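You operate a simulated robot arm through the tools that you are given. There is no shell and no other tool.

You are at the controls of a simulated two-armed robot. One attempt, no reset.

## Task
Pick up the filter marked used with one hand, pass it to the other hand and put it on the scale. Put one of the orange mini cheeses from the island bench on the squeezer bench. Put the damp meter on the white slab. Put the label pack marked "fresh" from the island bench on the bed of the gauge tray and the label pack marked "young" on the white plate. Take the yellow tag and leave it on top of the mini cheese marked plain. Fetch the white sleeve and set it on top of the small yellow wheel on the pile of boards on the pallet. Turn the blue dial to 6 degrees. Open the tool drawer, take the white disc and leave it inside and shut the drawer again. Do these in any order. Set down upright: damp meter.

The check looks at the end state, three seconds after you hand in, the way a careful person would. Anything else that was tipped, shoved, dropped, spilled or broken makes it a failure.

## Robot
Two 7-joint arms with two-finger parallel grippers on one trunk, on a base that moves. Base frame: it is fixed to the floor where the robot stands at the start and does not move with it; the origin is under the middle of the robot, x ahead of it, y to its left, z up. Readings come in mm, rad, newtons and seconds.
The left shoulder is at the start at [34, 101, 1211], the right one opposite. With the tool pointing down near the work surface each hand reaches from about 200 to 520 mm from the robot's upright axis, wherever it stands, measured 20 degrees to its own side. Places, roughly: bed of the gauge tray [2400, -4000, 900]; blue dial [-800, -6900, 1400]; damp meter [-250, -2250, 1000]; drawer [-2700, -5000, 800]; filter marked used [0, -2750, 1000]; label pack [-500, -2250, 1000]; mini cheese marked plain [-2000, -5500, 1000]; orange mini cheese [-750, -2250, 1000]; scale (18x18 cm) [3080, -3480, 920]; small yellow wheel [-750, -4500, 500]; squeezer bench [-2700, -2300, 800]; tool drawer [-2600, -5000, 800]; white disc [-750, -4750, 500]; white plate (17x17x1 cm) [-100, -2400, 900]; white slab (20x25 cm) [2620, -3900, 900]; white sleeve [-1750, -6000, 1000]; yellow tag [-1500, -6250, 1000]. Payload 2.4 kg a hand.
The tool frame of a hand sits at the grasp point between the pads (the TCP): z along the fingers, y along the line on which they close. The tips reach 24 mm beyond it. The gripper opens to 68 mm. The fingers are 17 mm wide and 10 mm thick; the gripper's body (40 by 70 mm) begins 41 mm behind the TCP.
Orientation is that of the tool frame in the base frame, as a unit quaternion [x, y, z, w]. With the fingers straight down and closing along the base's y, the tool's x points along the base's -x, its y along +y and its z along -z.

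## Interface
- The arms move only by the tool step_arm. It takes "left_targets", "right_targets" or both (then of equal length, played together; a hand with none holds still); each is one flat list of numbers, 7 for each row, row after row: the shift along the tool's x, y, z in units of 40 mm (1.0 is 40 mm), then the turn, a rotation vector about the tool's x, y, z in units of 5 degrees (1.0 is 5 degrees), then the gripper command, from -1 (fully open) to 1 (shut), values between in proportion. In form: [tx, ty, tz, rx, ry, rz, fingers, tx, ty, tz, rx, ry, rz, fingers, ...]. A call has 1 to 20 rows; each row shifts and turns the commanded pose from where the row before left it, along the tool's axes as they then stand. A call with a number of a shift or a turn outside -1 to 1 is refused whole. Rows are played at 5 a second. More than 50 mm and 0.15 rad between two rows, or a gripper value outside its range, and nothing of the call is played. A pose out of reach is approached as far as the arm can. The call stops where the force on the tool passes 40 N (or 10 N more than at its start, if that is more) or the arm is blocked; 0.2 s more then pass. The fingers move at their own pace (about 72 mm/s each) and stop on an object; they squeeze with about 32 N. The grip force told is the motor's: it shows also when the fingers shut on nothing. Time passes only in rows, and 0.2 s behind the last, so rows that do not move let the fingers close. The reply holds the time, the measured pose of the TCP, the force on the tool along the base axes, the opening and the grip force, in the units named above and with some noise, with the torque about the TCP (base axes, N m) and any sound that the robot's microphone picked up.
- Cameras (640 x 400 px; columns grow to the right, rows downward): "scene" is now at [111.4, -6.8, 1358.6]; the picture's right is [-0.05, -1.00, 0.00], its down [-0.66, 0.03, -0.75] and it looks along [0.75, -0.04, -0.67] (base axes); focal length 256 px, centre (320, 200). "left" rides on the left gripper at [84, -11, -75] in its tool frame; the picture's right is [0.13, 0.99, 0.00], its down [-0.60, 0.08, -0.79] and it looks along [-0.79, 0.10, 0.61] (tool axes); focal length 251 px, centre (320, 200). "right" rides on the right gripper at [84, 11, -75] in its tool frame; the picture's right is [-0.13, 0.99, 0.00], its down [-0.60, -0.08, -0.79] and it looks along [-0.79, -0.10, 0.61] (tool axes); focal length 251 px, centre (320, 200). There is no depth. A picture from a camera that has moved, and an enlarged one, comes with that camera's place and axes in the base frame and with its lens.
- get_image(camera): a new picture of that camera. It takes no simulated time.
- move_column(by): moves the trunk up (or, below 0, down) by that many mm; the arms and the scene camera ride with it, the base frame stays. It gives what a move gives, with no picture.
- drive_base(legs): drives the robot by 1 to 6 legs, each [ahead, left, turn to the left] in mm, mm and rad, along the robot's own axes; the way and the turn of a leg run together, so that a leg with both is an arc; at most 1500 mm and 3.142 rad a leg. The arms and the cameras ride along, it lands a little off, and it stops where it bumps. It gives what a move gives.
- turn_head(pan, tilt): turns the head with the scene camera to pan (to the left, within 1.501 rad either way) and tilt (down, from -0.506 to 1.204), counted from straight ahead of the robot (the tilt from the chest, where the trunk bows). It gives what a move gives.
- close_up(camera, box): a new picture of the part [left, top, right, bottom] of that camera's present view, enlarged. It takes no simulated time.
- close_job(): hands the job in; it is judged then, once.

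Nothing tells you exact positions but the pictures and the camera data. Unless the task says otherwise, let go and move clear before handing in.

The tools are called after ">>>" as name(argument=value, ...) on one line, values as JSON. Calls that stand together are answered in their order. step_arm: Moves the arms, as the interface text tells. Its arguments: {"type":"object","properties":{"left_targets":{"type":"array"},"right_targets":{"type":"array"}},"required":[]} The other tools are called the same way: move_column (by) moves the trunk up or down; drive_base (legs) drives the base; turn_head (pan, tilt) turns the head that bears the scene camera; get_image (camera) takes a picture; close_up (camera, box) takes an enlarged picture of a part of a camera's view; close_job () hands the job in.

At the start:

```text
time: 0.0
left_position: [377.9, 123.3, 1189.8]
left_ee_rot: [0.0, 1.0, 0.0, 0.0]
left_contact_force: [0.1, 0.5, 0.0]
left_torque: [0.0, 0.0, 0.0]
left_gripper_width: 68.0
left_finger_force: 0.1
right_position: [374.0, -181.6, 1140.0]
right_ee_rot: [0.0, 1.0, 0.0, 0.0]
right_contact_force: [0.0, 0.5, 0.5]
right_torque: [-0.01, 0.0, -0.02]
right_gripper_width: 68.1
right_finger_force: 0.0
trunk travel left (down, up): [-425.0, 424.0]
robot x, y, heading: [4.3, -1.2, 0.002]
head pan, tilt (commanded): [-0.047, 0.728]
```

scene: 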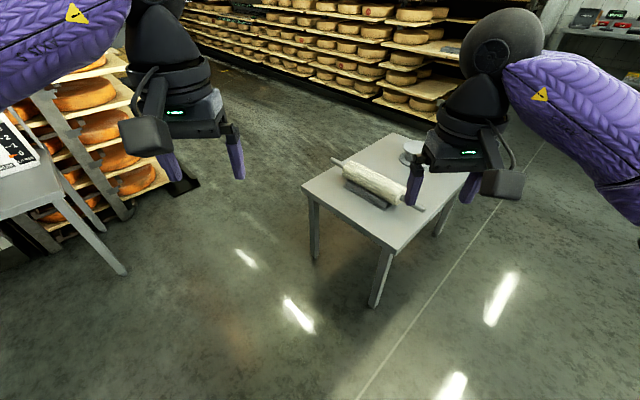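
right: 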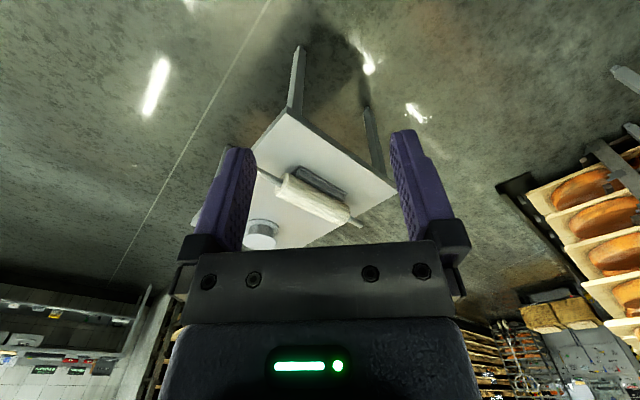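
left: 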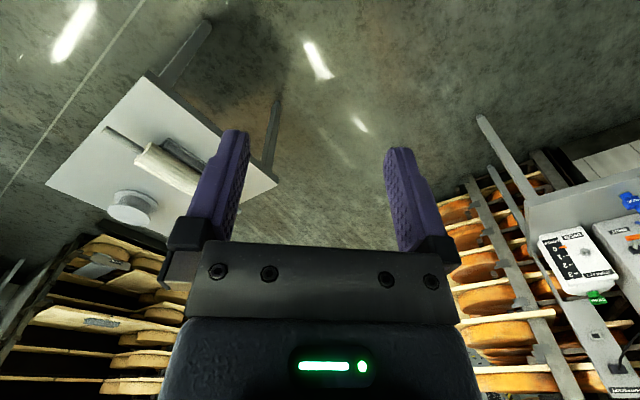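

I see a small table ahead with a rolling pin on it, shelves of cheese beyond, and the work area should lie to my right (negative y). I'll look around with the head first before driving.

>>> turn_head(pan=-1.5, tilt=0.3)

```text
time: 1.6
left_position: [378.2, 123.2, 1188.3]
left_ee_rot: [0.0, 1.0, 0.0, -0.001]
left_contact_force: [0.6, -0.7, -1.0]
left_torque: [-0.01, 0.06, 0.01]
left_gripper_width: 68.3
left_finger_force: 0.0
right_position: [373.1, -180.9, 1140.0]
right_ee_rot: [0.0, 1.0, 0.001, 0.0]
right_contact_force: [0.0, 0.5, 0.2]
right_torque: [-0.02, 0.01, -0.01]
right_gripper_width: 68.1
right_finger_force: 0.0
trunk travel left (down, up): [-425.0, 424.0]
robot x, y, heading: [-1.2, 0.3, -0.001]
head pan, tilt (commanded): [-1.499, 0.3]
```

>>> get_image(camera="scene")

```text
taken
camera scene: at [34.4, -96.0, 1397.0], right [-1.0, -0.07, 0.0], down [-0.02, 0.3, -0.96], along [0.07, -0.95, -0.3], focal length 256 px, centre (320, 200)
```

scene: 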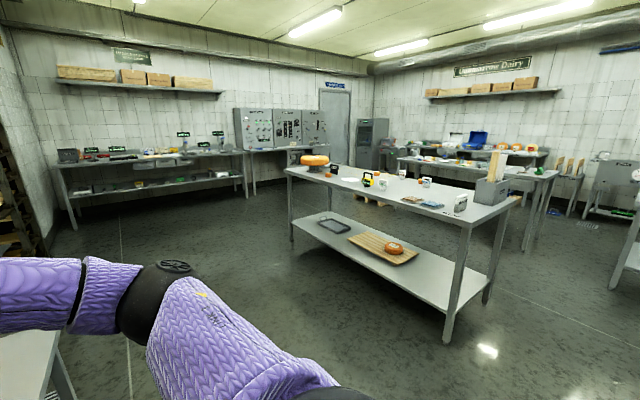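

The island bench stands in the middle to my right, with other benches behind it. I'll enlarge parts of this view.

>>> close_up(camera="scene", box=[270, 130, 430, 230])

>>> close_up(camera="scene", box=[400, 110, 640, 260])

>>> close_up(camera="scene", box=[40, 100, 260, 230])

>>> close_up(camera="scene", box=[230, 80, 400, 190])

```text
4.00 times, centred on (350, 180) of scene
camera zoom: at [34.4, -96.0, 1397.0], right [-1.0, -0.07, 0.0], down [-0.02, 0.3, -0.96], along [0.07, -0.95, -0.3], focal length 1026 px, centre (200, 280)
```

zoom: 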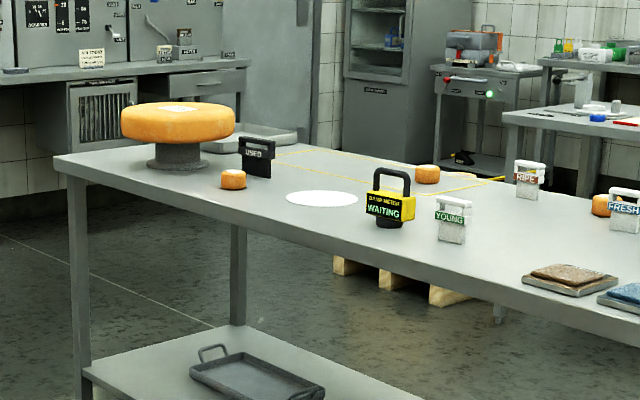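

```text
2.67 times, centred on (520, 185) of scene
camera zoom: at [34.4, -96.0, 1397.0], right [-1.0, -0.07, 0.0], down [-0.02, 0.3, -0.96], along [0.07, -0.95, -0.3], focal length 684 px, centre (-213, 240)
```

zoom: 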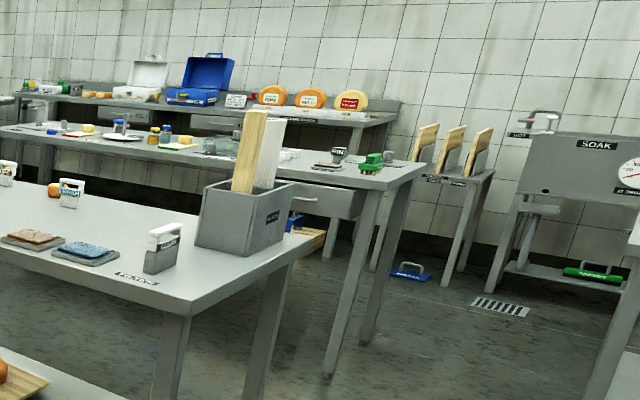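

```text
2.91 times, centred on (150, 165) of scene
camera zoom: at [34.4, -96.0, 1397.0], right [-1.0, -0.07, 0.0], down [-0.02, 0.3, -0.96], along [0.07, -0.95, -0.3], focal length 746 px, centre (814, 302)
```

zoom: 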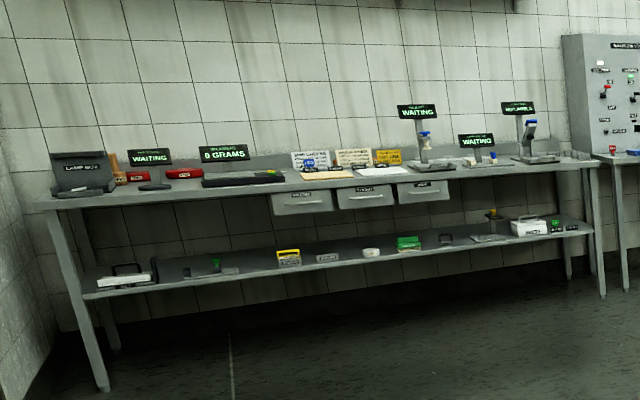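

```text
3.64 times, centred on (315, 135) of scene
camera zoom: at [34.4, -96.0, 1397.0], right [-1.0, -0.07, 0.0], down [-0.02, 0.3, -0.96], along [0.07, -0.95, -0.3], focal length 932 px, centre (338, 436)
```

zoom: 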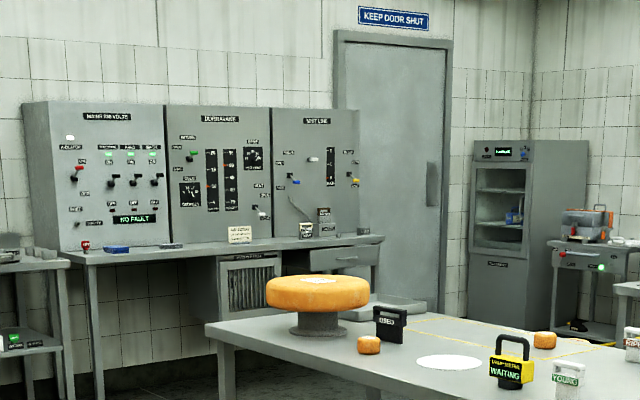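

The island bench stands at an angle of about 40 degrees to my base frame; on it I see the filter marked USED, the damp meter, label packs YOUNG/RIPE/FRESH and mini cheeses. I'll look down to see my own base footprint and further right for the squeezer bench.

>>> turn_head(pan=-1.5, tilt=1.2)

>>> get_image(camera="scene")

>>> turn_head(pan=0, tilt=1.2)

>>> get_image(camera="scene")

```text
time: 2.8
left_position: [376.0, 122.7, 1189.2]
left_ee_rot: [0.0, 1.0, 0.0, 0.0]
left_contact_force: [0.0, 0.6, 0.8]
left_torque: [0.02, 0.03, -0.03]
left_gripper_width: 68.0
left_finger_force: 0.1
right_position: [373.5, -181.1, 1140.6]
right_ee_rot: [0.0, 1.0, 0.001, 0.0]
right_contact_force: [0.1, 0.0, -0.1]
right_torque: [-0.01, -0.01, -0.02]
right_gripper_width: 68.2
right_finger_force: 0.0
trunk travel left (down, up): [-425.0, 424.0]
robot x, y, heading: [2.6, -0.4, 0.001]
head pan, tilt (commanded): [-1.499, 1.201]
```

```text
taken
camera scene: at [31.7, -58.7, 1325.0], right [-1.0, -0.07, 0.0], down [-0.07, 0.93, -0.36], along [0.03, -0.36, -0.93], focal length 256 px, centre (320, 200)
```

scene: 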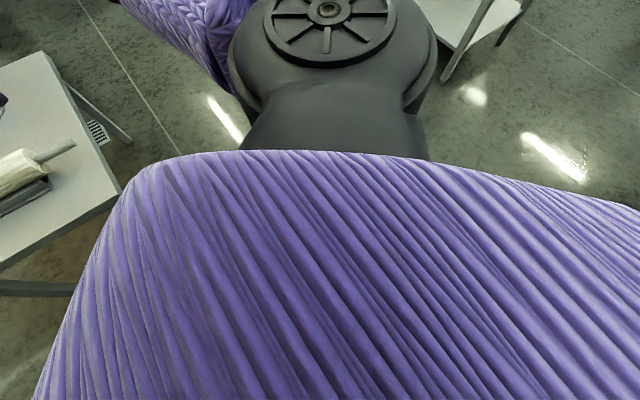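

```text
time: 4.4
left_position: [378.1, 124.1, 1188.5]
left_ee_rot: [0.0, 1.0, 0.0, 0.0]
left_contact_force: [0.0, -0.1, 0.2]
left_torque: [0.03, -0.02, -0.01]
left_gripper_width: 68.0
left_finger_force: 0.0
right_position: [373.4, -181.7, 1139.6]
right_ee_rot: [0.0, 1.0, 0.0, -0.001]
right_contact_force: [-0.4, -0.4, -0.6]
right_torque: [-0.02, 0.05, 0.0]
right_gripper_width: 67.6
right_finger_force: 0.0
trunk travel left (down, up): [-425.0, 424.0]
robot x, y, heading: [-0.4, 1.4, -0.001]
head pan, tilt (commanded): [0.0, 1.201]
```

```text
taken
camera scene: at [83.6, -2.9, 1324.9], right [0.0, -1.0, 0.0], down [-0.93, 0.0, -0.36], along [0.36, 0.0, -0.93], focal length 256 px, centre (320, 200)
```

scene: 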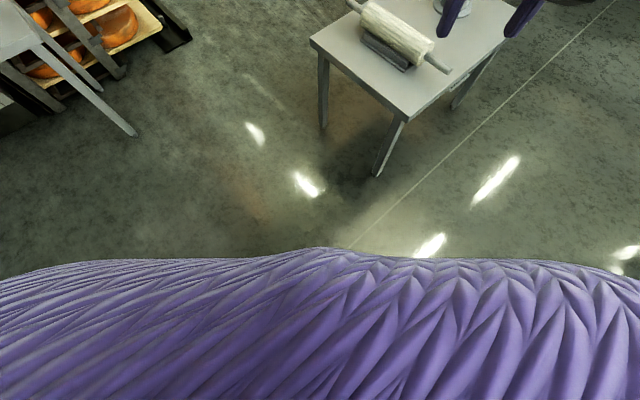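

The base is small (under ~320 mm ahead of the axis). I'll turn in place to face the island's long side (heading about -2.40 rad), then look again.

>>> drive_base(legs=[[0, 0, -2.4]])

>>> turn_head(pan=0.5, tilt=0.35)

>>> get_image(camera="scene")

```text
time: 10.4
left_position: [-185.2, -351.9, 1189.4]
left_ee_rot: [0.927, 0.376, 0.0, 0.0]
left_contact_force: [-0.3, 0.5, -0.4]
left_torque: [-0.03, -0.02, -0.06]
left_gripper_width: 68.1
left_finger_force: 0.0
right_position: [-393.7, -130.4, 1139.0]
right_ee_rot: [0.927, 0.376, 0.0, -0.001]
right_contact_force: [0.3, 0.5, -0.2]
right_torque: [0.01, -0.02, 0.02]
right_gripper_width: 68.2
right_finger_force: 0.1
trunk travel left (down, up): [-425.0, 424.0]
robot x, y, heading: [2.0, -0.3, -2.377]
head pan, tilt (commanded): [0.0, 1.201]
```

```text
time: 11.6
left_position: [-186.0, -352.2, 1189.8]
left_ee_rot: [0.927, 0.376, -0.001, 0.0]
left_contact_force: [-0.1, 0.0, 0.4]
left_torque: [0.0, 0.02, 0.03]
left_gripper_width: 67.7
left_finger_force: 0.0
right_position: [-393.6, -129.9, 1140.7]
right_ee_rot: [0.927, 0.376, 0.0, 0.0]
right_contact_force: [-0.3, -0.4, 0.3]
right_torque: [-0.02, -0.04, -0.02]
right_gripper_width: 67.8
right_finger_force: 0.0
trunk travel left (down, up): [-425.0, 424.0]
robot x, y, heading: [0.1, -1.8, -2.37]
head pan, tilt (commanded): [0.499, 0.351]
```

```text
taken
camera scene: at [-48.6, -111.5, 1392.2], right [-0.96, 0.3, 0.0], down [0.1, 0.33, -0.94], along [-0.28, -0.9, -0.34], focal length 256 px, centre (320, 200)
```

scene: 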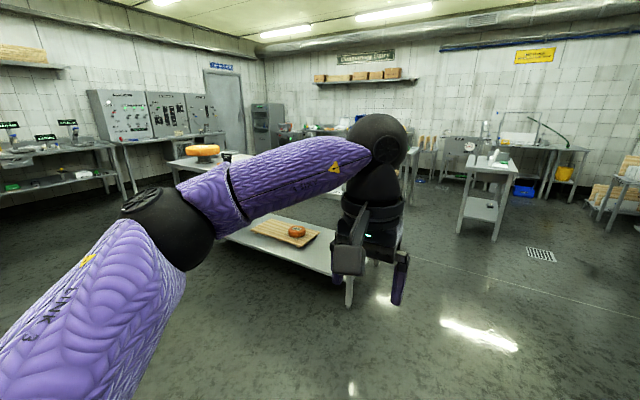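

The view shows the island partly hidden by my left arm; the squeezer bench should be the small bench at right. I'll zoom in on the right part.

>>> close_up(camera="scene", box=[400, 110, 640, 260])

>>> turn_head(pan=-0.6, tilt=0.35)

>>> get_image(camera="scene")

```text
2.67 times, centred on (520, 185) of scene
camera zoom: at [-48.6, -111.5, 1392.2], right [-0.96, 0.3, 0.0], down [0.1, 0.33, -0.94], along [-0.28, -0.9, -0.34], focal length 684 px, centre (-213, 240)
```

zoom: 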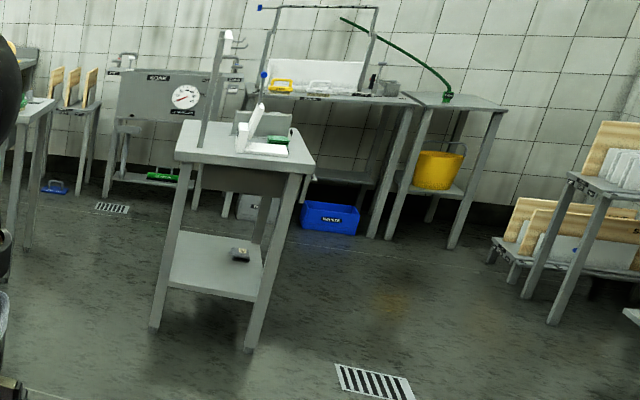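

```text
time: 12.9
left_position: [-185.4, -351.4, 1188.5]
left_ee_rot: [0.926, 0.377, 0.0, 0.0]
left_contact_force: [-1.0, -1.2, -0.1]
left_torque: [-0.05, 0.0, 0.01]
left_gripper_width: 67.9
left_finger_force: 0.1
right_position: [-393.6, -130.1, 1140.3]
right_ee_rot: [0.926, 0.376, 0.0, 0.0]
right_contact_force: [0.3, 0.6, -0.8]
right_torque: [0.02, -0.01, 0.04]
right_gripper_width: 67.9
right_finger_force: 0.1
trunk travel left (down, up): [-425.0, 424.0]
robot x, y, heading: [2.6, 1.7, -2.369]
head pan, tilt (commanded): [-0.6, 0.351]
```

```text
taken
camera scene: at [-112.8, -38.5, 1392.3], right [-0.17, 0.99, 0.0], down [0.34, 0.06, -0.94], along [-0.93, -0.16, -0.34], focal length 256 px, centre (320, 200)
```

scene: 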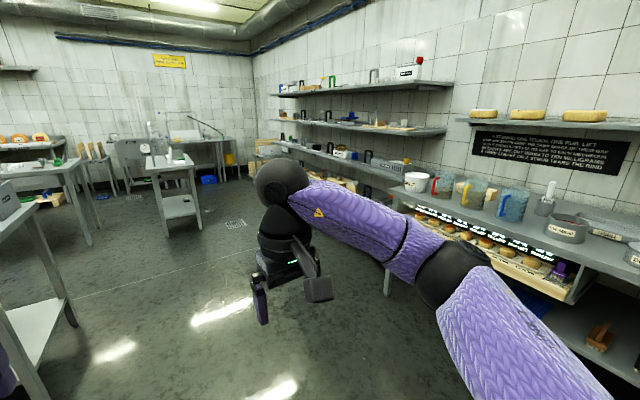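

The squeezer bench is the small table with the post and white squeezer. Now I'll drive to the near long side of the island, stopping short of its edge.

>>> drive_base(legs=[[0, 0, -0.03], [300, 1500, 0], [600, 0, 0]])

>>> turn_head(pan=0, tilt=0.7)

>>> get_image(camera="scene")

```text
refused: leg 2 is longer than a leg can be; nothing moved
```

```text
time: 13.9
left_position: [-184.1, -351.6, 1189.5]
left_ee_rot: [0.926, 0.377, -0.001, 0.0]
left_contact_force: [0.5, -0.6, -0.5]
left_torque: [-0.02, 0.03, 0.02]
left_gripper_width: 67.9
left_finger_force: 0.0
right_position: [-394.4, -130.0, 1139.1]
right_ee_rot: [0.927, 0.376, 0.0, 0.0]
right_contact_force: [0.2, -0.2, 0.2]
right_torque: [0.02, 0.05, 0.03]
right_gripper_width: 67.8
right_finger_force: 0.0
trunk travel left (down, up): [-425.0, 424.0]
robot x, y, heading: [-1.2, -2.9, -2.37]
head pan, tilt (commanded): [0.0, 0.7]
```

```text
taken
camera scene: at [-82.0, -81.8, 1360.9], right [-0.7, 0.72, 0.0], down [0.46, 0.45, -0.77], along [-0.55, -0.53, -0.64], focal length 256 px, centre (320, 200)
```

scene: 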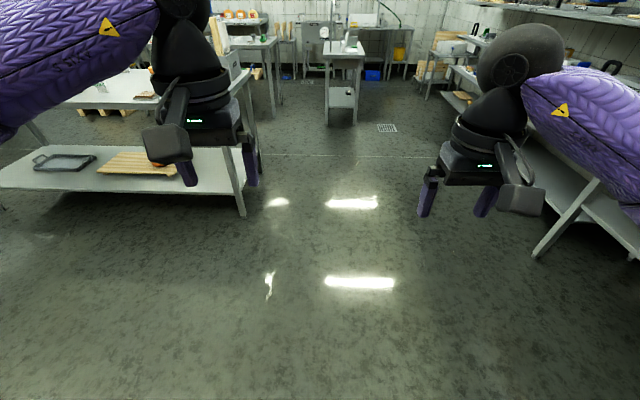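

One leg was too long, so I'll split it. Driving left along the island and then a bit ahead.

>>> drive_base(legs=[[0, 0, -0.03], [300, 900, 0], [0, 600, 0], [450, 0, 0]])

>>> turn_head(pan=0, tilt=0.75)

>>> get_image(camera="scene")

```text
time: 24.5
left_position: [260.3, -1951.1, 1190.2]
left_ee_rot: [0.933, 0.36, 0.0, 0.0]
left_contact_force: [-0.5, -0.9, 0.9]
left_torque: [0.01, -0.02, 0.01]
left_gripper_width: 67.9
left_finger_force: 0.0
right_position: [60.4, -1721.4, 1139.3]
right_ee_rot: [0.933, 0.359, -0.001, 0.0]
right_contact_force: [0.1, 0.7, 0.1]
right_torque: [0.01, 0.01, 0.01]
right_gripper_width: 67.9
right_finger_force: 0.0
trunk travel left (down, up): [-425.0, 424.0]
robot x, y, heading: [460.2, -1605.9, -2.414]
head pan, tilt (commanded): [0.0, 0.7]
```

```text
time: 25.1
left_position: [260.4, -1951.2, 1189.2]
left_ee_rot: [0.933, 0.36, -0.001, 0.0]
left_contact_force: [-0.4, -1.2, -0.6]
left_torque: [0.05, -0.01, 0.01]
left_gripper_width: 68.1
left_finger_force: 0.0
right_position: [60.3, -1720.8, 1139.9]
right_ee_rot: [0.934, 0.358, 0.0, 0.0]
right_contact_force: [0.4, -0.2, 0.0]
right_torque: [-0.01, 0.0, -0.01]
right_gripper_width: 68.1
right_finger_force: 0.0
trunk travel left (down, up): [-425.0, 424.0]
robot x, y, heading: [460.3, -1608.2, -2.41]
head pan, tilt (commanded): [0.0, 0.75]
```

```text
taken
camera scene: at [375.7, -1683.0, 1356.6], right [-0.67, 0.74, 0.0], down [0.51, 0.46, -0.73], along [-0.54, -0.49, -0.68], focal length 256 px, centre (320, 200)
```

scene: 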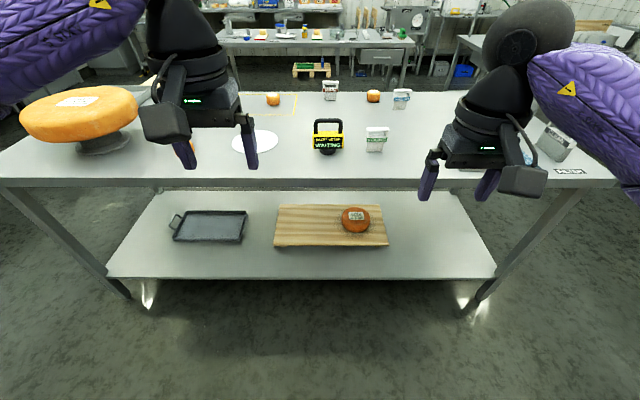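

I now see the whole island from its near side: white plate, damp meter (WAITING), YOUNG pack near the front edge, FRESH/RIPE packs and mini cheeses behind, and the bench top at about z=855. I'll move closer carefully and look down at the gap.

>>> drive_base(legs=[[300, 0, 0]])

>>> turn_head(pan=0, tilt=1.1)

>>> get_image(camera="scene")

```text
time: 27.2
left_position: [37.9, -2151.2, 1189.2]
left_ee_rot: [0.934, 0.358, 0.0, 0.0]
left_contact_force: [0.9, -0.3, 0.7]
left_torque: [-0.01, -0.01, 0.02]
left_gripper_width: 67.9
left_finger_force: 0.1
right_position: [-163.4, -1921.0, 1139.4]
right_ee_rot: [0.933, 0.359, 0.001, 0.0]
right_contact_force: [-0.6, 0.1, 0.2]
right_torque: [0.01, 0.0, 0.01]
right_gripper_width: 68.0
right_finger_force: 0.1
trunk travel left (down, up): [-425.0, 424.0]
robot x, y, heading: [238.1, -1804.5, -2.405]
head pan, tilt (commanded): [0.0, 0.75]
```

```text
time: 28.0
left_position: [38.9, -2149.9, 1189.7]
left_ee_rot: [0.934, 0.358, 0.0, 0.0]
left_contact_force: [-0.3, 0.1, -0.9]
left_torque: [0.02, 0.0, 0.02]
left_gripper_width: 68.0
left_finger_force: 0.0
right_position: [-161.6, -1919.7, 1139.7]
right_ee_rot: [0.934, 0.358, 0.0, 0.0]
right_contact_force: [-1.2, 0.0, -0.3]
right_torque: [-0.01, 0.0, 0.0]
right_gripper_width: 68.0
right_finger_force: 0.1
trunk travel left (down, up): [-425.0, 424.0]
robot x, y, heading: [236.8, -1802.9, -2.407]
head pan, tilt (commanded): [0.0, 1.1]
```

```text
taken
camera scene: at [168.5, -1869.5, 1330.9], right [-0.67, 0.74, 0.0], down [0.66, 0.6, -0.45], along [-0.34, -0.3, -0.89], focal length 256 px, centre (320, 200)
```

scene: 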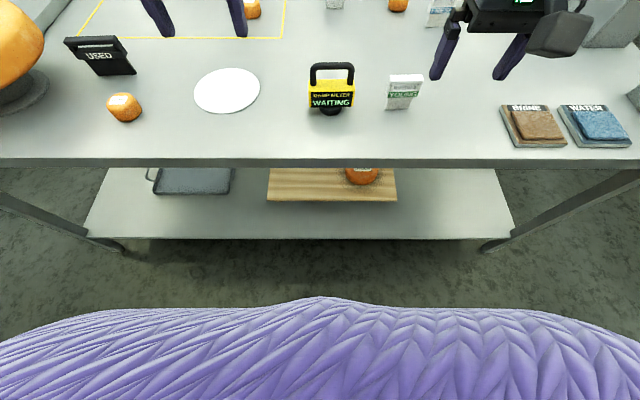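

The front edge is roughly 440 mm ahead of my axis. I'll enlarge key regions for exact measurement.

>>> close_up(camera="scene", box=[280, 40, 440, 140])

>>> close_up(camera="scene", box=[60, 20, 220, 120])

>>> close_up(camera="scene", box=[240, 130, 400, 230])

```text
4.00 times, centred on (360, 90) of scene
camera zoom: at [168.5, -1869.5, 1330.9], right [-0.67, 0.74, 0.0], down [0.66, 0.6, -0.45], along [-0.34, -0.3, -0.89], focal length 1026 px, centre (160, 640)
```

zoom: 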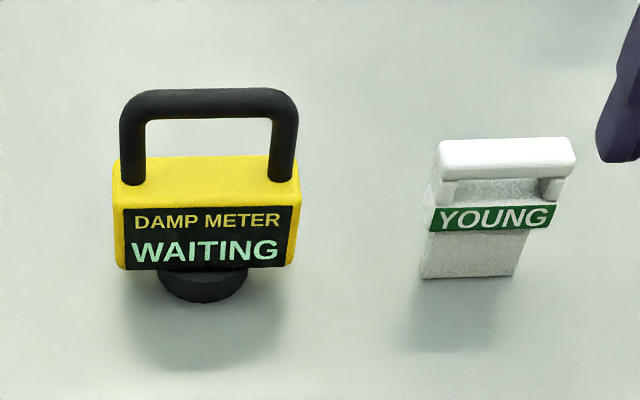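

```text
4.00 times, centred on (140, 70) of scene
camera zoom: at [168.5, -1869.5, 1330.9], right [-0.67, 0.74, 0.0], down [0.66, 0.6, -0.45], along [-0.34, -0.3, -0.89], focal length 1026 px, centre (1040, 720)
```

zoom: 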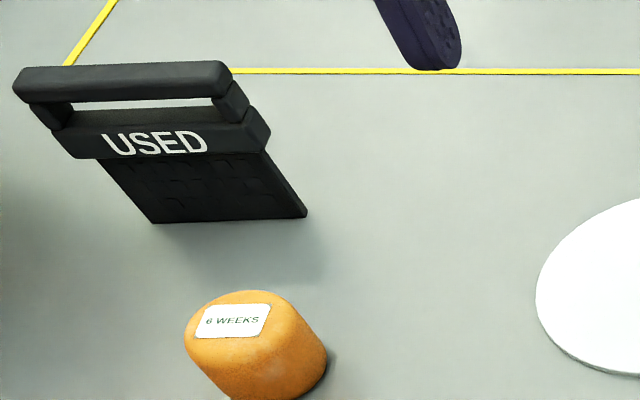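

```text
4.00 times, centred on (320, 180) of scene
camera zoom: at [168.5, -1869.5, 1330.9], right [-0.67, 0.74, 0.0], down [0.66, 0.6, -0.45], along [-0.34, -0.3, -0.89], focal length 1026 px, centre (320, 280)
```

zoom: 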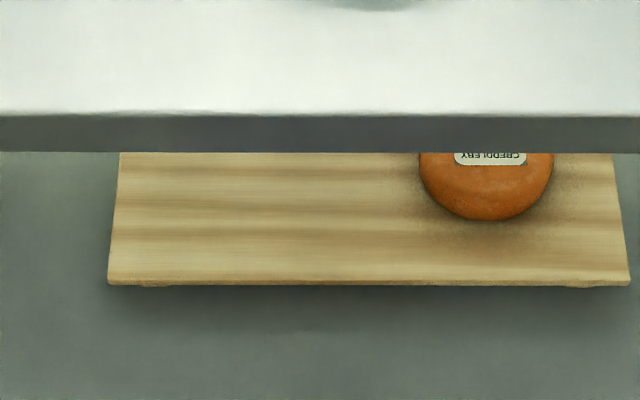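

The damp meter and packs have bar handles on top. To find exact depths I'll raise the trunk by 150 mm for a vertical baseline and image again.

>>> move_column(by=150)

>>> get_image(camera="scene")

>>> close_up(camera="scene", box=[280, 60, 440, 160])

>>> close_up(camera="scene", box=[100, 40, 260, 140])

>>> close_up(camera="scene", box=[240, 130, 400, 230])

```text
time: 29.8
left_position: [37.9, -2149.9, 1339.2]
left_ee_rot: [0.934, 0.359, -0.001, -0.001]
left_contact_force: [-0.2, 0.7, -0.3]
left_torque: [0.0, 0.02, 0.0]
left_gripper_width: 67.8
left_finger_force: 0.2
right_position: [-162.6, -1920.7, 1290.2]
right_ee_rot: [0.934, 0.358, 0.001, 0.0]
right_contact_force: [0.3, 0.0, 0.6]
right_torque: [0.02, -0.04, -0.01]
right_gripper_width: 67.9
right_finger_force: 0.1
trunk travel left (down, up): [-575.0, 274.0]
robot x, y, heading: [236.5, -1804.4, -2.407]
head pan, tilt (commanded): [0.0, 1.1]
```

```text
taken
camera scene: at [178.1, -1860.9, 1481.4], right [-0.67, 0.74, 0.0], down [0.66, 0.6, -0.45], along [-0.34, -0.3, -0.89], focal length 256 px, centre (320, 200)
```

scene: 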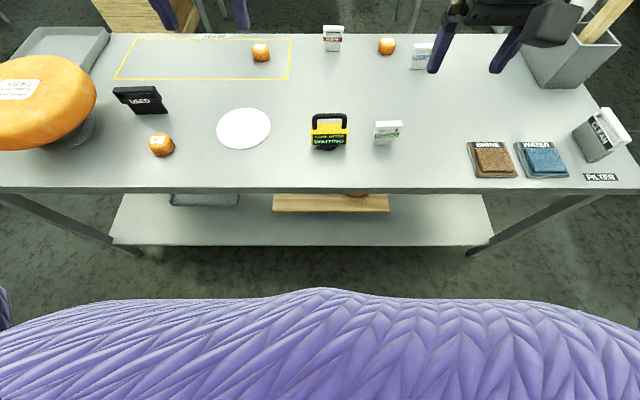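

```text
4.00 times, centred on (360, 110) of scene
camera zoom: at [178.1, -1860.9, 1481.4], right [-0.67, 0.74, 0.0], down [0.66, 0.6, -0.45], along [-0.34, -0.3, -0.89], focal length 1026 px, centre (160, 560)
```

zoom: 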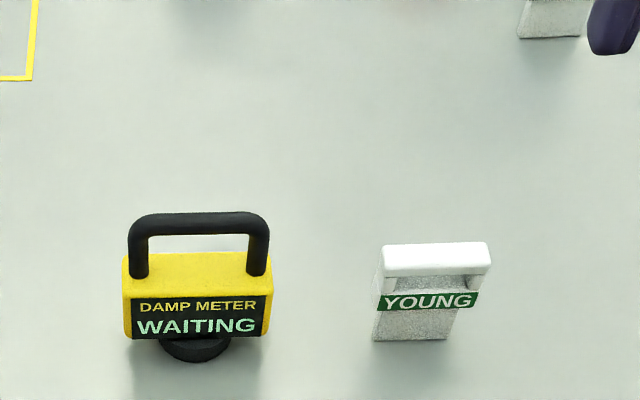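

```text
4.00 times, centred on (180, 90) of scene
camera zoom: at [178.1, -1860.9, 1481.4], right [-0.67, 0.74, 0.0], down [0.66, 0.6, -0.45], along [-0.34, -0.3, -0.89], focal length 1026 px, centre (880, 640)
```

zoom: 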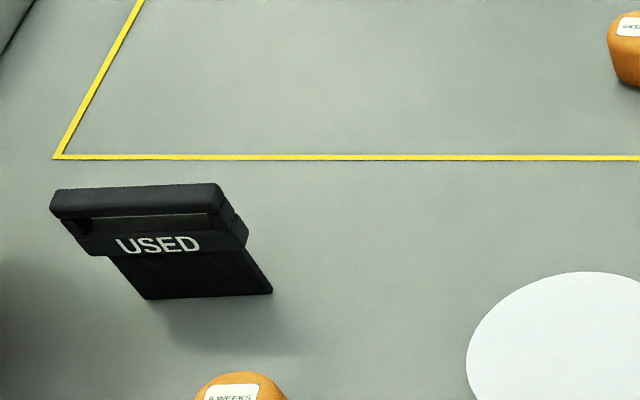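

```text
4.00 times, centred on (320, 180) of scene
camera zoom: at [178.1, -1860.9, 1481.4], right [-0.67, 0.74, 0.0], down [0.66, 0.6, -0.45], along [-0.34, -0.3, -0.89], focal length 1026 px, centre (320, 280)
```

zoom: 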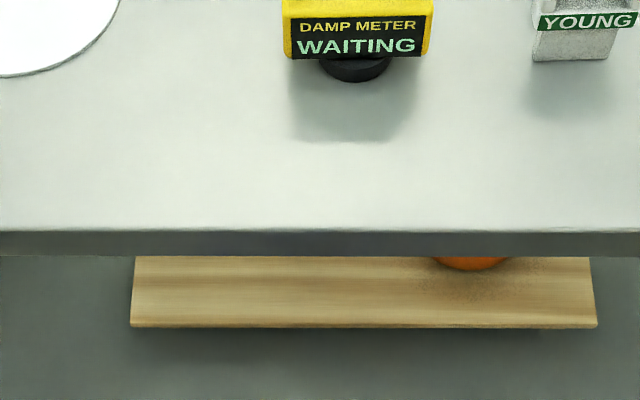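

The bench top is at about z=877 and the meter, packs and filter all have bars running parallel to the bench's long edge, so I need fingers closing along my ahead direction. I'll rotate both hands by 90 degrees in the air (cameras outboard) and see whether the arms manage it.

>>> step_arm(left_targets=[0, 0, 0, 0, 0, 1, -1, 0, 0, 0, 0, 0, 1, -1, 0, 0, 0, 0, 0, 1, -1, 0, 0, 0, 0, 0, 1, -1, 0, 0, 0, 0, 0, 1, -1, 0, 0, 0, 0, 0, 1, -1, 0, 0, 0, 0, 0, 1, -1, 0, 0, 0, 0, 0, 1, -1, 0, 0, 0, 0, 0, 1, -1, 0, 0, 0, 0, 0, 1, -1, 0, 0, 0, 0, 0, 1, -1, 0, 0, 0, 0, 0, 1, -1, 0, 0, 0, 0, 0, 1, -1, 0, 0, 0, 0, 0, 1, -1, 0, 0, 0, 0, 0, 1, -1, 0, 0, 0, 0, 0, 1, -1, 0, 0, 0, 0, 0, 1, -1, 0, 0, 0, 0, 0, 1, -1], right_targets=[0, 0, 0, 0, 0, -1, -1, 0, 0, 0, 0, 0, -1, -1, 0, 0, 0, 0, 0, -1, -1, 0, 0, 0, 0, 0, -1, -1, 0, 0, 0, 0, 0, -1, -1, 0, 0, 0, 0, 0, -1, -1, 0, 0, 0, 0, 0, -1, -1, 0, 0, 0, 0, 0, -1, -1, 0, 0, 0, 0, 0, -1, -1, 0, 0, 0, 0, 0, -1, -1, 0, 0, 0, 0, 0, -1, -1, 0, 0, 0, 0, 0, -1, -1, 0, 0, 0, 0, 0, -1, -1, 0, 0, 0, 0, 0, -1, -1, 0, 0, 0, 0, 0, -1, -1, 0, 0, 0, 0, 0, -1, -1, 0, 0, 0, 0, 0, -1, -1, 0, 0, 0, 0, 0, -1, -1])

>>> get_image(camera="right")

>>> get_image(camera="left")

```text
time: 33.5
left_position: [94.1, -2009.6, 1318.7]
left_ee_rot: [0.914, -0.405, 0.001, -0.001]
left_contact_force: [0.1, -0.4, -0.5]
left_torque: [-0.02, 0.02, 0.04]
left_gripper_width: 68.1
left_finger_force: 0.2
left hand out of reach, approached as far as the arm can: row 10, 11, 12, 13, 14, 15, 16, 17, 18
right_position: [-134.6, -1908.0, 1277.3]
right_ee_rot: [0.715, 0.699, 0.0, 0.001]
right_contact_force: [-1.0, -0.6, 0.5]
right_torque: [-0.01, -0.01, 0.0]
right_gripper_width: 67.9
right_finger_force: 0.1
right hand out of reach, approached as far as the arm can: row 9, 10, 11, 12, 13, 14, 15, 16, 17, 18
trunk travel left (down, up): [-575.0, 274.0]
robot x, y, heading: [236.3, -1808.1, -2.408]
head pan, tilt (commanded): [0.0, 1.1]
```

```text
taken
camera right: at [-121.0, -1823.9, 1352.9], right [0.99, -0.15, 0.0], down [-0.09, -0.6, 0.79], along [-0.12, -0.78, -0.61], focal length 251 px, centre (320, 200)
```

right: 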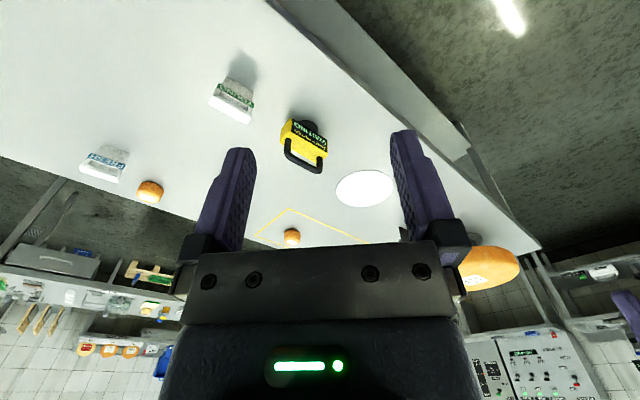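

```text
taken
camera left: at [158.0, -2066.5, 1395.2], right [-0.65, -0.76, 0.0], down [-0.46, 0.4, 0.79], along [-0.6, 0.52, -0.61], focal length 251 px, centre (320, 200)
```

left: 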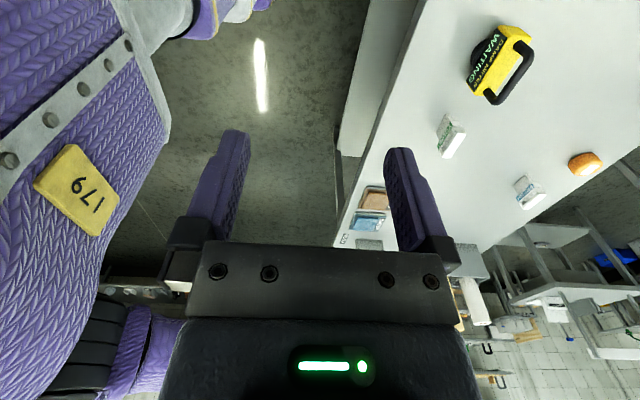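

With hands this high the rotated pose is out of reach. I'll rotate back first, then test the rotation at working height with the hands lower relative to the shoulders.

>>> step_arm(left_targets=[0, 0, 0, 0, 0, -1, -1, 0, 0, 0, 0, 0, -1, -1, 0, 0, 0, 0, 0, -1, -1, 0, 0, 0, 0, 0, -1, -1, 0, 0, 0, 0, 0, -1, -1, 0, 0, 0, 0, 0, -1, -1, 0, 0, 0, 0, 0, -1, -1, 0, 0, 0, 0, 0, -1, -1, 0, 0, 0, 0, 0, -1, -1, 0, 0, 0, 0, 0, -1, -1, 0, 0, 0, 0, 0, -1, -1, 0, 0, 0, 0, 0, -1, -1, 0, 0, 0, 0, 0, -1, -1, 0, 0, 0, 0, 0, -1, -1, 0, 0, 0, 0, 0, -1, -1, 0, 0, 0, 0, 0, -1, -1, 0, 0, 0, 0, 0, -1, -1, 0, 0, 0, 0, 0, -1, -1], right_targets=[0, 0, 0, 0, 0, 1, -1, 0, 0, 0, 0, 0, 1, -1, 0, 0, 0, 0, 0, 1, -1, 0, 0, 0, 0, 0, 1, -1, 0, 0, 0, 0, 0, 1, -1, 0, 0, 0, 0, 0, 1, -1, 0, 0, 0, 0, 0, 1, -1, 0, 0, 0, 0, 0, 1, -1, 0, 0, 0, 0, 0, 1, -1, 0, 0, 0, 0, 0, 1, -1, 0, 0, 0, 0, 0, 1, -1, 0, 0, 0, 0, 0, 1, -1, 0, 0, 0, 0, 0, 1, -1, 0, 0, 0, 0, 0, 1, -1, 0, 0, 0, 0, 0, 1, -1, 0, 0, 0, 0, 0, 1, -1, 0, 0, 0, 0, 0, 1, -1, 0, 0, 0, 0, 0, 1, -1])

```text
time: 37.4
left_position: [93.3, -2011.6, 1319.1]
left_ee_rot: [0.933, 0.359, 0.0, 0.0]
left_contact_force: [-0.6, 0.8, -0.4]
left_torque: [0.01, -0.01, -0.03]
left_gripper_width: 68.3
left_finger_force: 0.0
right_position: [-134.0, -1908.4, 1278.1]
right_ee_rot: [1.0, 0.01, 0.001, 0.001]
right_contact_force: [-0.6, -1.0, -0.3]
right_torque: [0.03, 0.0, 0.0]
right_gripper_width: 68.0
right_finger_force: 0.1
trunk travel left (down, up): [-575.0, 274.0]
robot x, y, heading: [231.7, -1803.5, -2.409]
head pan, tilt (commanded): [0.0, 1.1]
```

The right hand turns freely the other way. I'll test right to +90° and left to -90° (cameras inboard).

>>> step_arm(left_targets=[0, 0, 0, 0, 0, -1, -1, 0, 0, 0, 0, 0, -1, -1, 0, 0, 0, 0, 0, -1, -1, 0, 0, 0, 0, 0, -1, -1, 0, 0, 0, 0, 0, -1, -1, 0, 0, 0, 0, 0, -1, -1, 0, 0, 0, 0, 0, -1, -1, 0, 0, 0, 0, 0, -1, -1, 0, 0, 0, 0, 0, -1, -1, 0, 0, 0, 0, 0, -1, -1], right_targets=[0, 0, 0, 0, 0, 1, -1, 0, 0, 0, 0, 0, 1, -1, 0, 0, 0, 0, 0, 1, -1, 0, 0, 0, 0, 0, 1, -1, 0, 0, 0, 0, 0, 1, -1, 0, 0, 0, 0, 0, 1, -1, 0, 0, 0, 0, 0, 1, -1, 0, 0, 0, 0, 0, 1, -1, 0, 0, 0, 0, 0, 1, -1, 0, 0, 0, 0, 0, 0.8, -1])

```text
time: 39.5
left_position: [93.4, -2011.6, 1318.5]
left_ee_rot: [0.694, 0.72, 0.0, 0.001]
left_contact_force: [0.4, 0.4, 0.1]
left_torque: [-0.01, 0.0, -0.04]
left_gripper_width: 68.2
left_finger_force: 0.1
right_position: [-135.0, -1908.5, 1278.7]
right_ee_rot: [0.914, -0.405, 0.002, 0.001]
right_contact_force: [0.4, 0.1, -0.5]
right_torque: [0.03, -0.03, 0.04]
right_gripper_width: 67.9
right_finger_force: 0.1
trunk travel left (down, up): [-575.0, 274.0]
robot x, y, heading: [236.5, -1807.3, -2.409]
head pan, tilt (commanded): [0.0, 1.1]
```

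The right hand handles +90° (camera inboard) without trouble. Now I'll drive about 165 mm closer, so the YOUNG pack lies at roughly 430 ahead and 170 right of my axis.

>>> drive_base(legs=[[165, -20, 0]])

>>> get_image(camera="scene")

>>> get_image(camera="right")

```text
time: 41.0
left_position: [-43.5, -2109.1, 1317.9]
left_ee_rot: [0.694, 0.72, 0.001, 0.001]
left_contact_force: [0.6, 0.4, 0.4]
left_torque: [0.01, -0.03, 0.01]
left_gripper_width: 67.7
left_finger_force: 0.1
right_position: [-269.4, -2005.6, 1277.0]
right_ee_rot: [0.915, -0.403, 0.001, 0.0]
right_contact_force: [-0.1, 0.5, 0.4]
right_torque: [0.01, 0.03, 0.02]
right_gripper_width: 68.0
right_finger_force: 0.0
trunk travel left (down, up): [-575.0, 274.0]
robot x, y, heading: [100.8, -1898.4, -2.41]
head pan, tilt (commanded): [0.0, 1.1]
```

```text
taken
camera scene: at [40.9, -1957.3, 1481.4], right [-0.67, 0.74, 0.0], down [0.66, 0.6, -0.45], along [-0.34, -0.3, -0.89], focal length 256 px, centre (320, 200)
```

scene: 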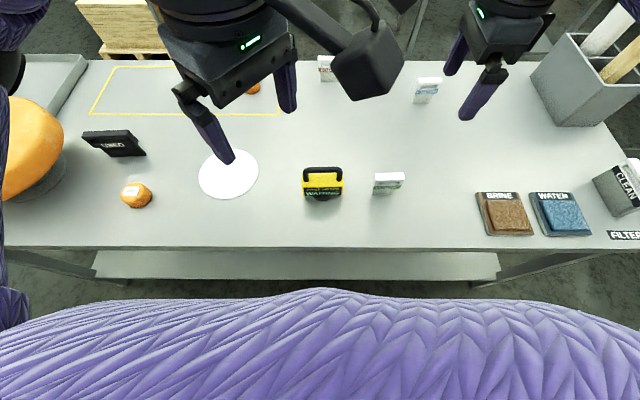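

```text
taken
camera right: at [-222.7, -2075.0, 1353.2], right [-0.82, -0.57, 0.0], down [-0.35, 0.5, 0.79], along [-0.45, 0.65, -0.61], focal length 251 px, centre (320, 200)
```

right: 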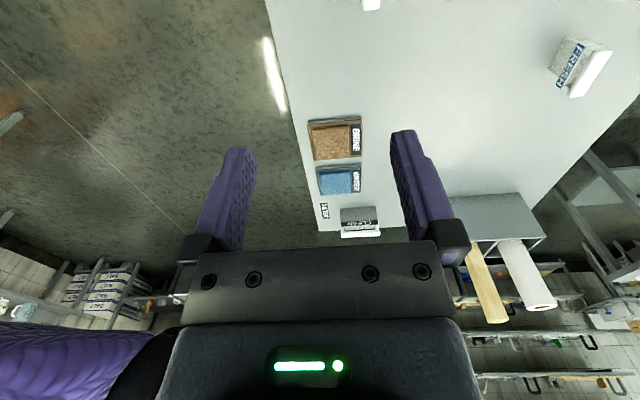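

I'm now about 269 mm from the bench edge with no bump. I'll zoom in on the YOUNG pack and the meter for exact handle coordinates.

>>> close_up(camera="scene", box=[290, 140, 450, 240])

>>> close_up(camera="scene", box=[60, 120, 220, 220])

```text
4.00 times, centred on (370, 190) of scene
camera zoom: at [40.9, -1957.3, 1481.4], right [-0.67, 0.74, 0.0], down [0.66, 0.6, -0.45], along [-0.34, -0.3, -0.89], focal length 1026 px, centre (120, 240)
```

zoom: 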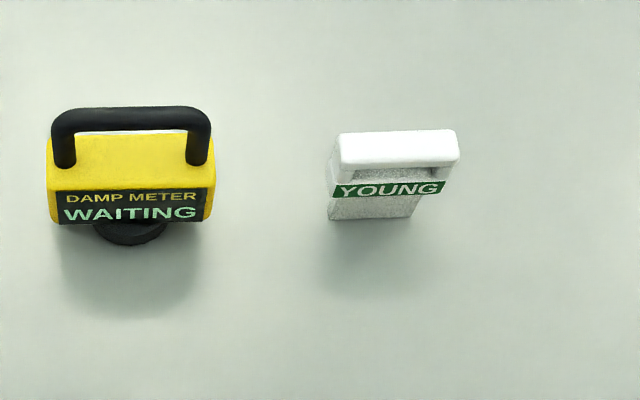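

```text
4.00 times, centred on (140, 170) of scene
camera zoom: at [40.9, -1957.3, 1481.4], right [-0.67, 0.74, 0.0], down [0.66, 0.6, -0.45], along [-0.34, -0.3, -0.89], focal length 1026 px, centre (1040, 320)
```

zoom: 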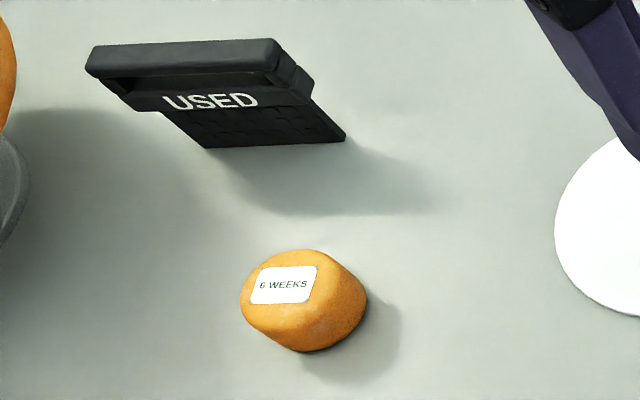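

Young's handle: centre about (-326, -2058), top z≈956. I'll bring the right hand over it, descend to about z=1010 and check with its camera.

>>> step_arm(right_targets=[0, 0.96, 0, 0, 0, 0, -1, 0, 0.96, 0, 0, 0, 0, -1, 0, 0, 0.9, 0, 0, 0, -1, 0, 0, 0.95, 0, 0, 0, -1, 0, 0, 0.95, 0, 0, 0, -1, 0, 0, 0.95, 0, 0, 0, -1, 0, 0, 0.95, 0, 0, 0, -1, 0, 0, 0.95, 0, 0, 0, -1, 0, 0, 0.95, 0, 0, 0, -1])

>>> get_image(camera="right")

>>> get_image(camera="scene")

```text
time: 43.0
left_position: [-42.2, -2107.9, 1319.3]
left_ee_rot: [0.693, 0.721, 0.0, 0.0]
left_contact_force: [0.3, 0.5, -1.0]
left_torque: [-0.01, 0.03, 0.0]
left_gripper_width: 67.7
left_finger_force: 0.0
right_position: [-325.4, -2057.7, 1011.5]
right_ee_rot: [0.915, -0.402, 0.001, 0.001]
right_contact_force: [-0.2, 0.2, 0.4]
right_torque: [-0.02, 0.0, -0.01]
right_gripper_width: 68.2
right_finger_force: 0.1
trunk travel left (down, up): [-575.0, 274.0]
robot x, y, heading: [100.5, -1899.1, -2.406]
head pan, tilt (commanded): [0.0, 1.1]
```

```text
taken
camera right: at [-277.0, -2127.2, 1088.1], right [-0.82, -0.57, 0.0], down [-0.35, 0.5, 0.79], along [-0.45, 0.65, -0.61], focal length 251 px, centre (320, 200)
```

right: 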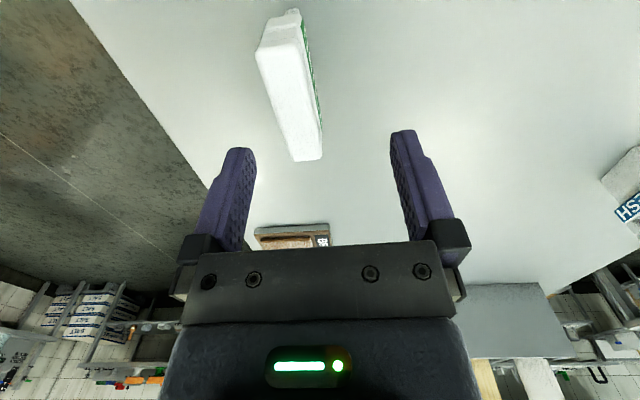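

```text
taken
camera scene: at [41.8, -1956.9, 1481.4], right [-0.67, 0.74, 0.0], down [0.66, 0.6, -0.45], along [-0.34, -0.3, -0.89], focal length 256 px, centre (320, 200)
```

scene: 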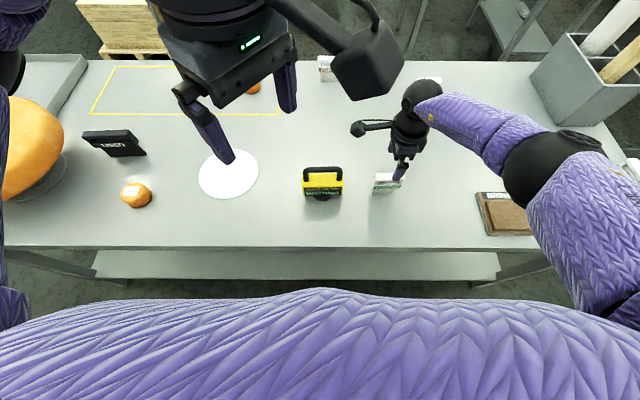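

The camera shows the pack's bar about 13 mm nearer to me than the finger centre. I'll correct, descend to z≈946 and close.

>>> step_arm(right_targets=[0, -0.33, 0.3, 0, 0, 0, -1, 0, 0, 0.5, 0, 0, 0, -1, 0, 0, 0.5, 0, 0, 0, -1, 0, 0, 0.3, 0, 0, 0, -1])

>>> get_image(camera="right")

```text
time: 44.0
left_position: [-42.7, -2107.5, 1318.6]
left_ee_rot: [0.694, 0.72, 0.001, 0.0]
left_contact_force: [-0.3, 0.7, -1.0]
left_torque: [-0.04, 0.02, 0.05]
left_gripper_width: 67.9
left_finger_force: 0.1
right_position: [-316.2, -2047.8, 948.6]
right_ee_rot: [0.915, -0.403, 0.001, 0.0]
right_contact_force: [-0.2, 0.3, 0.6]
right_torque: [0.01, 0.0, -0.01]
right_gripper_width: 68.2
right_finger_force: 0.1
trunk travel left (down, up): [-575.0, 274.0]
robot x, y, heading: [98.2, -1898.9, -2.41]
head pan, tilt (commanded): [0.0, 1.1]
```

```text
taken
camera right: at [-267.5, -2117.7, 1024.7], right [-0.82, -0.57, 0.0], down [-0.35, 0.5, 0.79], along [-0.45, 0.65, -0.61], focal length 251 px, centre (320, 200)
```

right: 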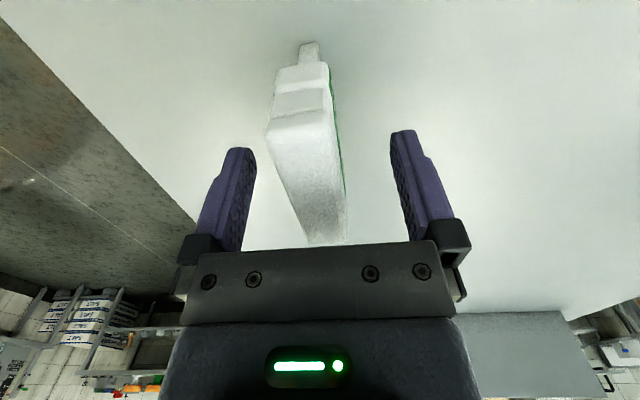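

The bar sits centred between the fingers. Closing now and lifting gently.

>>> step_arm(right_targets=[0, 0, 0, 0, 0, 0, 1, 0, 0, 0, 0, 0, 0, 1, 0, 0, 0, 0, 0, 0, 1, 0, 0, 0, 0, 0, 0, 1])

>>> get_image(camera="right")

```text
time: 45.0
left_position: [-42.3, -2107.5, 1319.2]
left_ee_rot: [0.693, 0.721, 0.0, 0.001]
left_contact_force: [0.0, -0.1, 0.0]
left_torque: [-0.01, -0.01, 0.0]
left_gripper_width: 67.9
left_finger_force: 0.0
right_position: [-315.6, -2048.4, 948.6]
right_ee_rot: [0.915, -0.403, 0.001, 0.0]
right_contact_force: [-0.4, 0.1, 0.3]
right_torque: [-0.05, 0.01, 0.07]
right_gripper_width: 21.5
right_finger_force: 31.8
trunk travel left (down, up): [-575.0, 274.0]
robot x, y, heading: [101.6, -1903.8, -2.408]
head pan, tilt (commanded): [0.0, 1.1]
```

```text
taken
camera right: at [-267.4, -2117.6, 1024.8], right [-0.82, -0.57, 0.0], down [-0.35, 0.5, 0.79], along [-0.45, 0.65, -0.61], focal length 251 px, centre (320, 200)
```

right: 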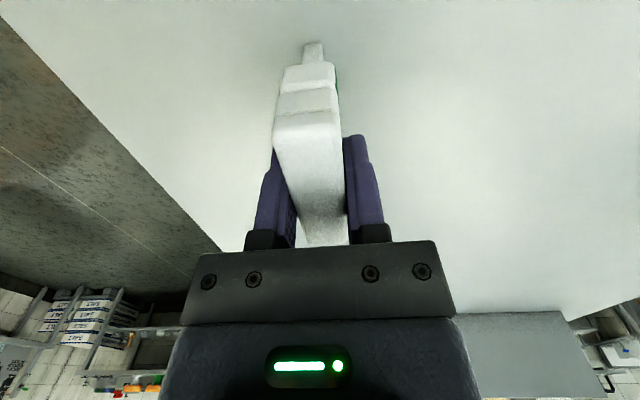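

The pack is held (21.5 mm wide). Lifting it 200 mm, then driving left along the bench so the right hand comes over the white plate at about (-86, -2413).

>>> step_arm(right_targets=[0, 0, -0.5, 0, 0, 0, 1, 0, 0, -0.9, 0, 0, 0, 1, 0, 0, -0.9, 0, 0, 0, 1, 0, 0, -0.9, 0, 0, 0, 1, 0, 0, -0.9, 0, 0, 0, 1, 0, 0, -0.9, 0, 0, 0, 1])

>>> drive_base(legs=[[0, 425, 0]])

>>> get_image(camera="scene")

>>> get_image(camera="right")

```text
time: 46.4
left_position: [-41.6, -2107.8, 1319.7]
left_ee_rot: [0.693, 0.721, 0.0, 0.0]
left_contact_force: [0.5, -0.4, 0.5]
left_torque: [0.0, 0.04, 0.01]
left_gripper_width: 68.0
left_finger_force: 0.1
right_position: [-315.3, -2050.2, 1149.7]
right_ee_rot: [0.915, -0.404, 0.001, 0.0]
right_contact_force: [0.3, -0.4, -1.5]
right_torque: [-0.02, 0.01, -0.04]
right_gripper_width: 21.7
right_finger_force: 31.9
trunk travel left (down, up): [-575.0, 274.0]
robot x, y, heading: [106.8, -1903.3, -2.409]
head pan, tilt (commanded): [0.0, 1.1]
```

```text
time: 49.0
left_position: [248.5, -2427.5, 1318.6]
left_ee_rot: [0.692, 0.722, 0.0, 0.0]
left_contact_force: [-0.9, -0.4, 0.2]
left_torque: [0.0, 0.01, 0.02]
left_gripper_width: 67.9
left_finger_force: 0.0
right_position: [-23.3, -2371.0, 1149.5]
right_ee_rot: [0.916, -0.401, 0.001, 0.001]
right_contact_force: [-0.6, 0.2, -1.7]
right_torque: [0.02, 0.0, -0.01]
right_gripper_width: 21.6
right_finger_force: 31.9
trunk travel left (down, up): [-575.0, 274.0]
robot x, y, heading: [393.9, -2222.3, -2.403]
head pan, tilt (commanded): [0.0, 1.1]
```

```text
taken
camera scene: at [332.2, -2276.5, 1481.4], right [-0.67, 0.74, 0.0], down [0.66, 0.6, -0.45], along [-0.34, -0.31, -0.89], focal length 256 px, centre (320, 200)
```

scene: 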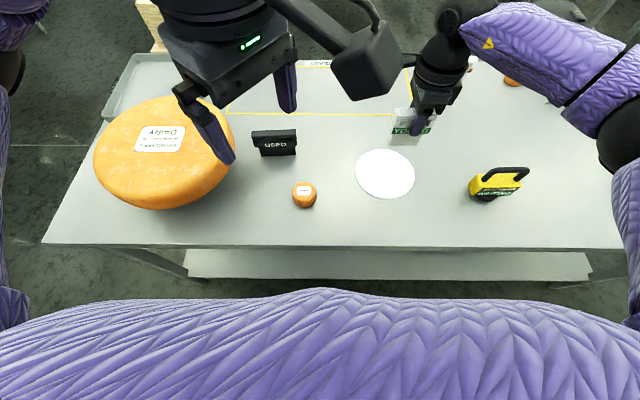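

```text
taken
camera right: at [24.3, -2441.2, 1224.9], right [-0.82, -0.58, 0.0], down [-0.35, 0.5, 0.79], along [-0.46, 0.65, -0.61], focal length 251 px, centre (320, 200)
```

right: 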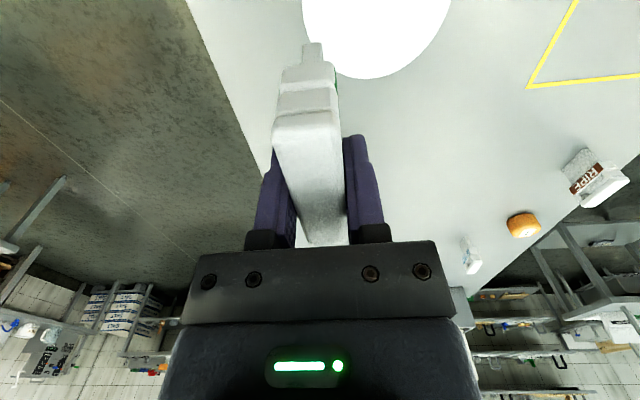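

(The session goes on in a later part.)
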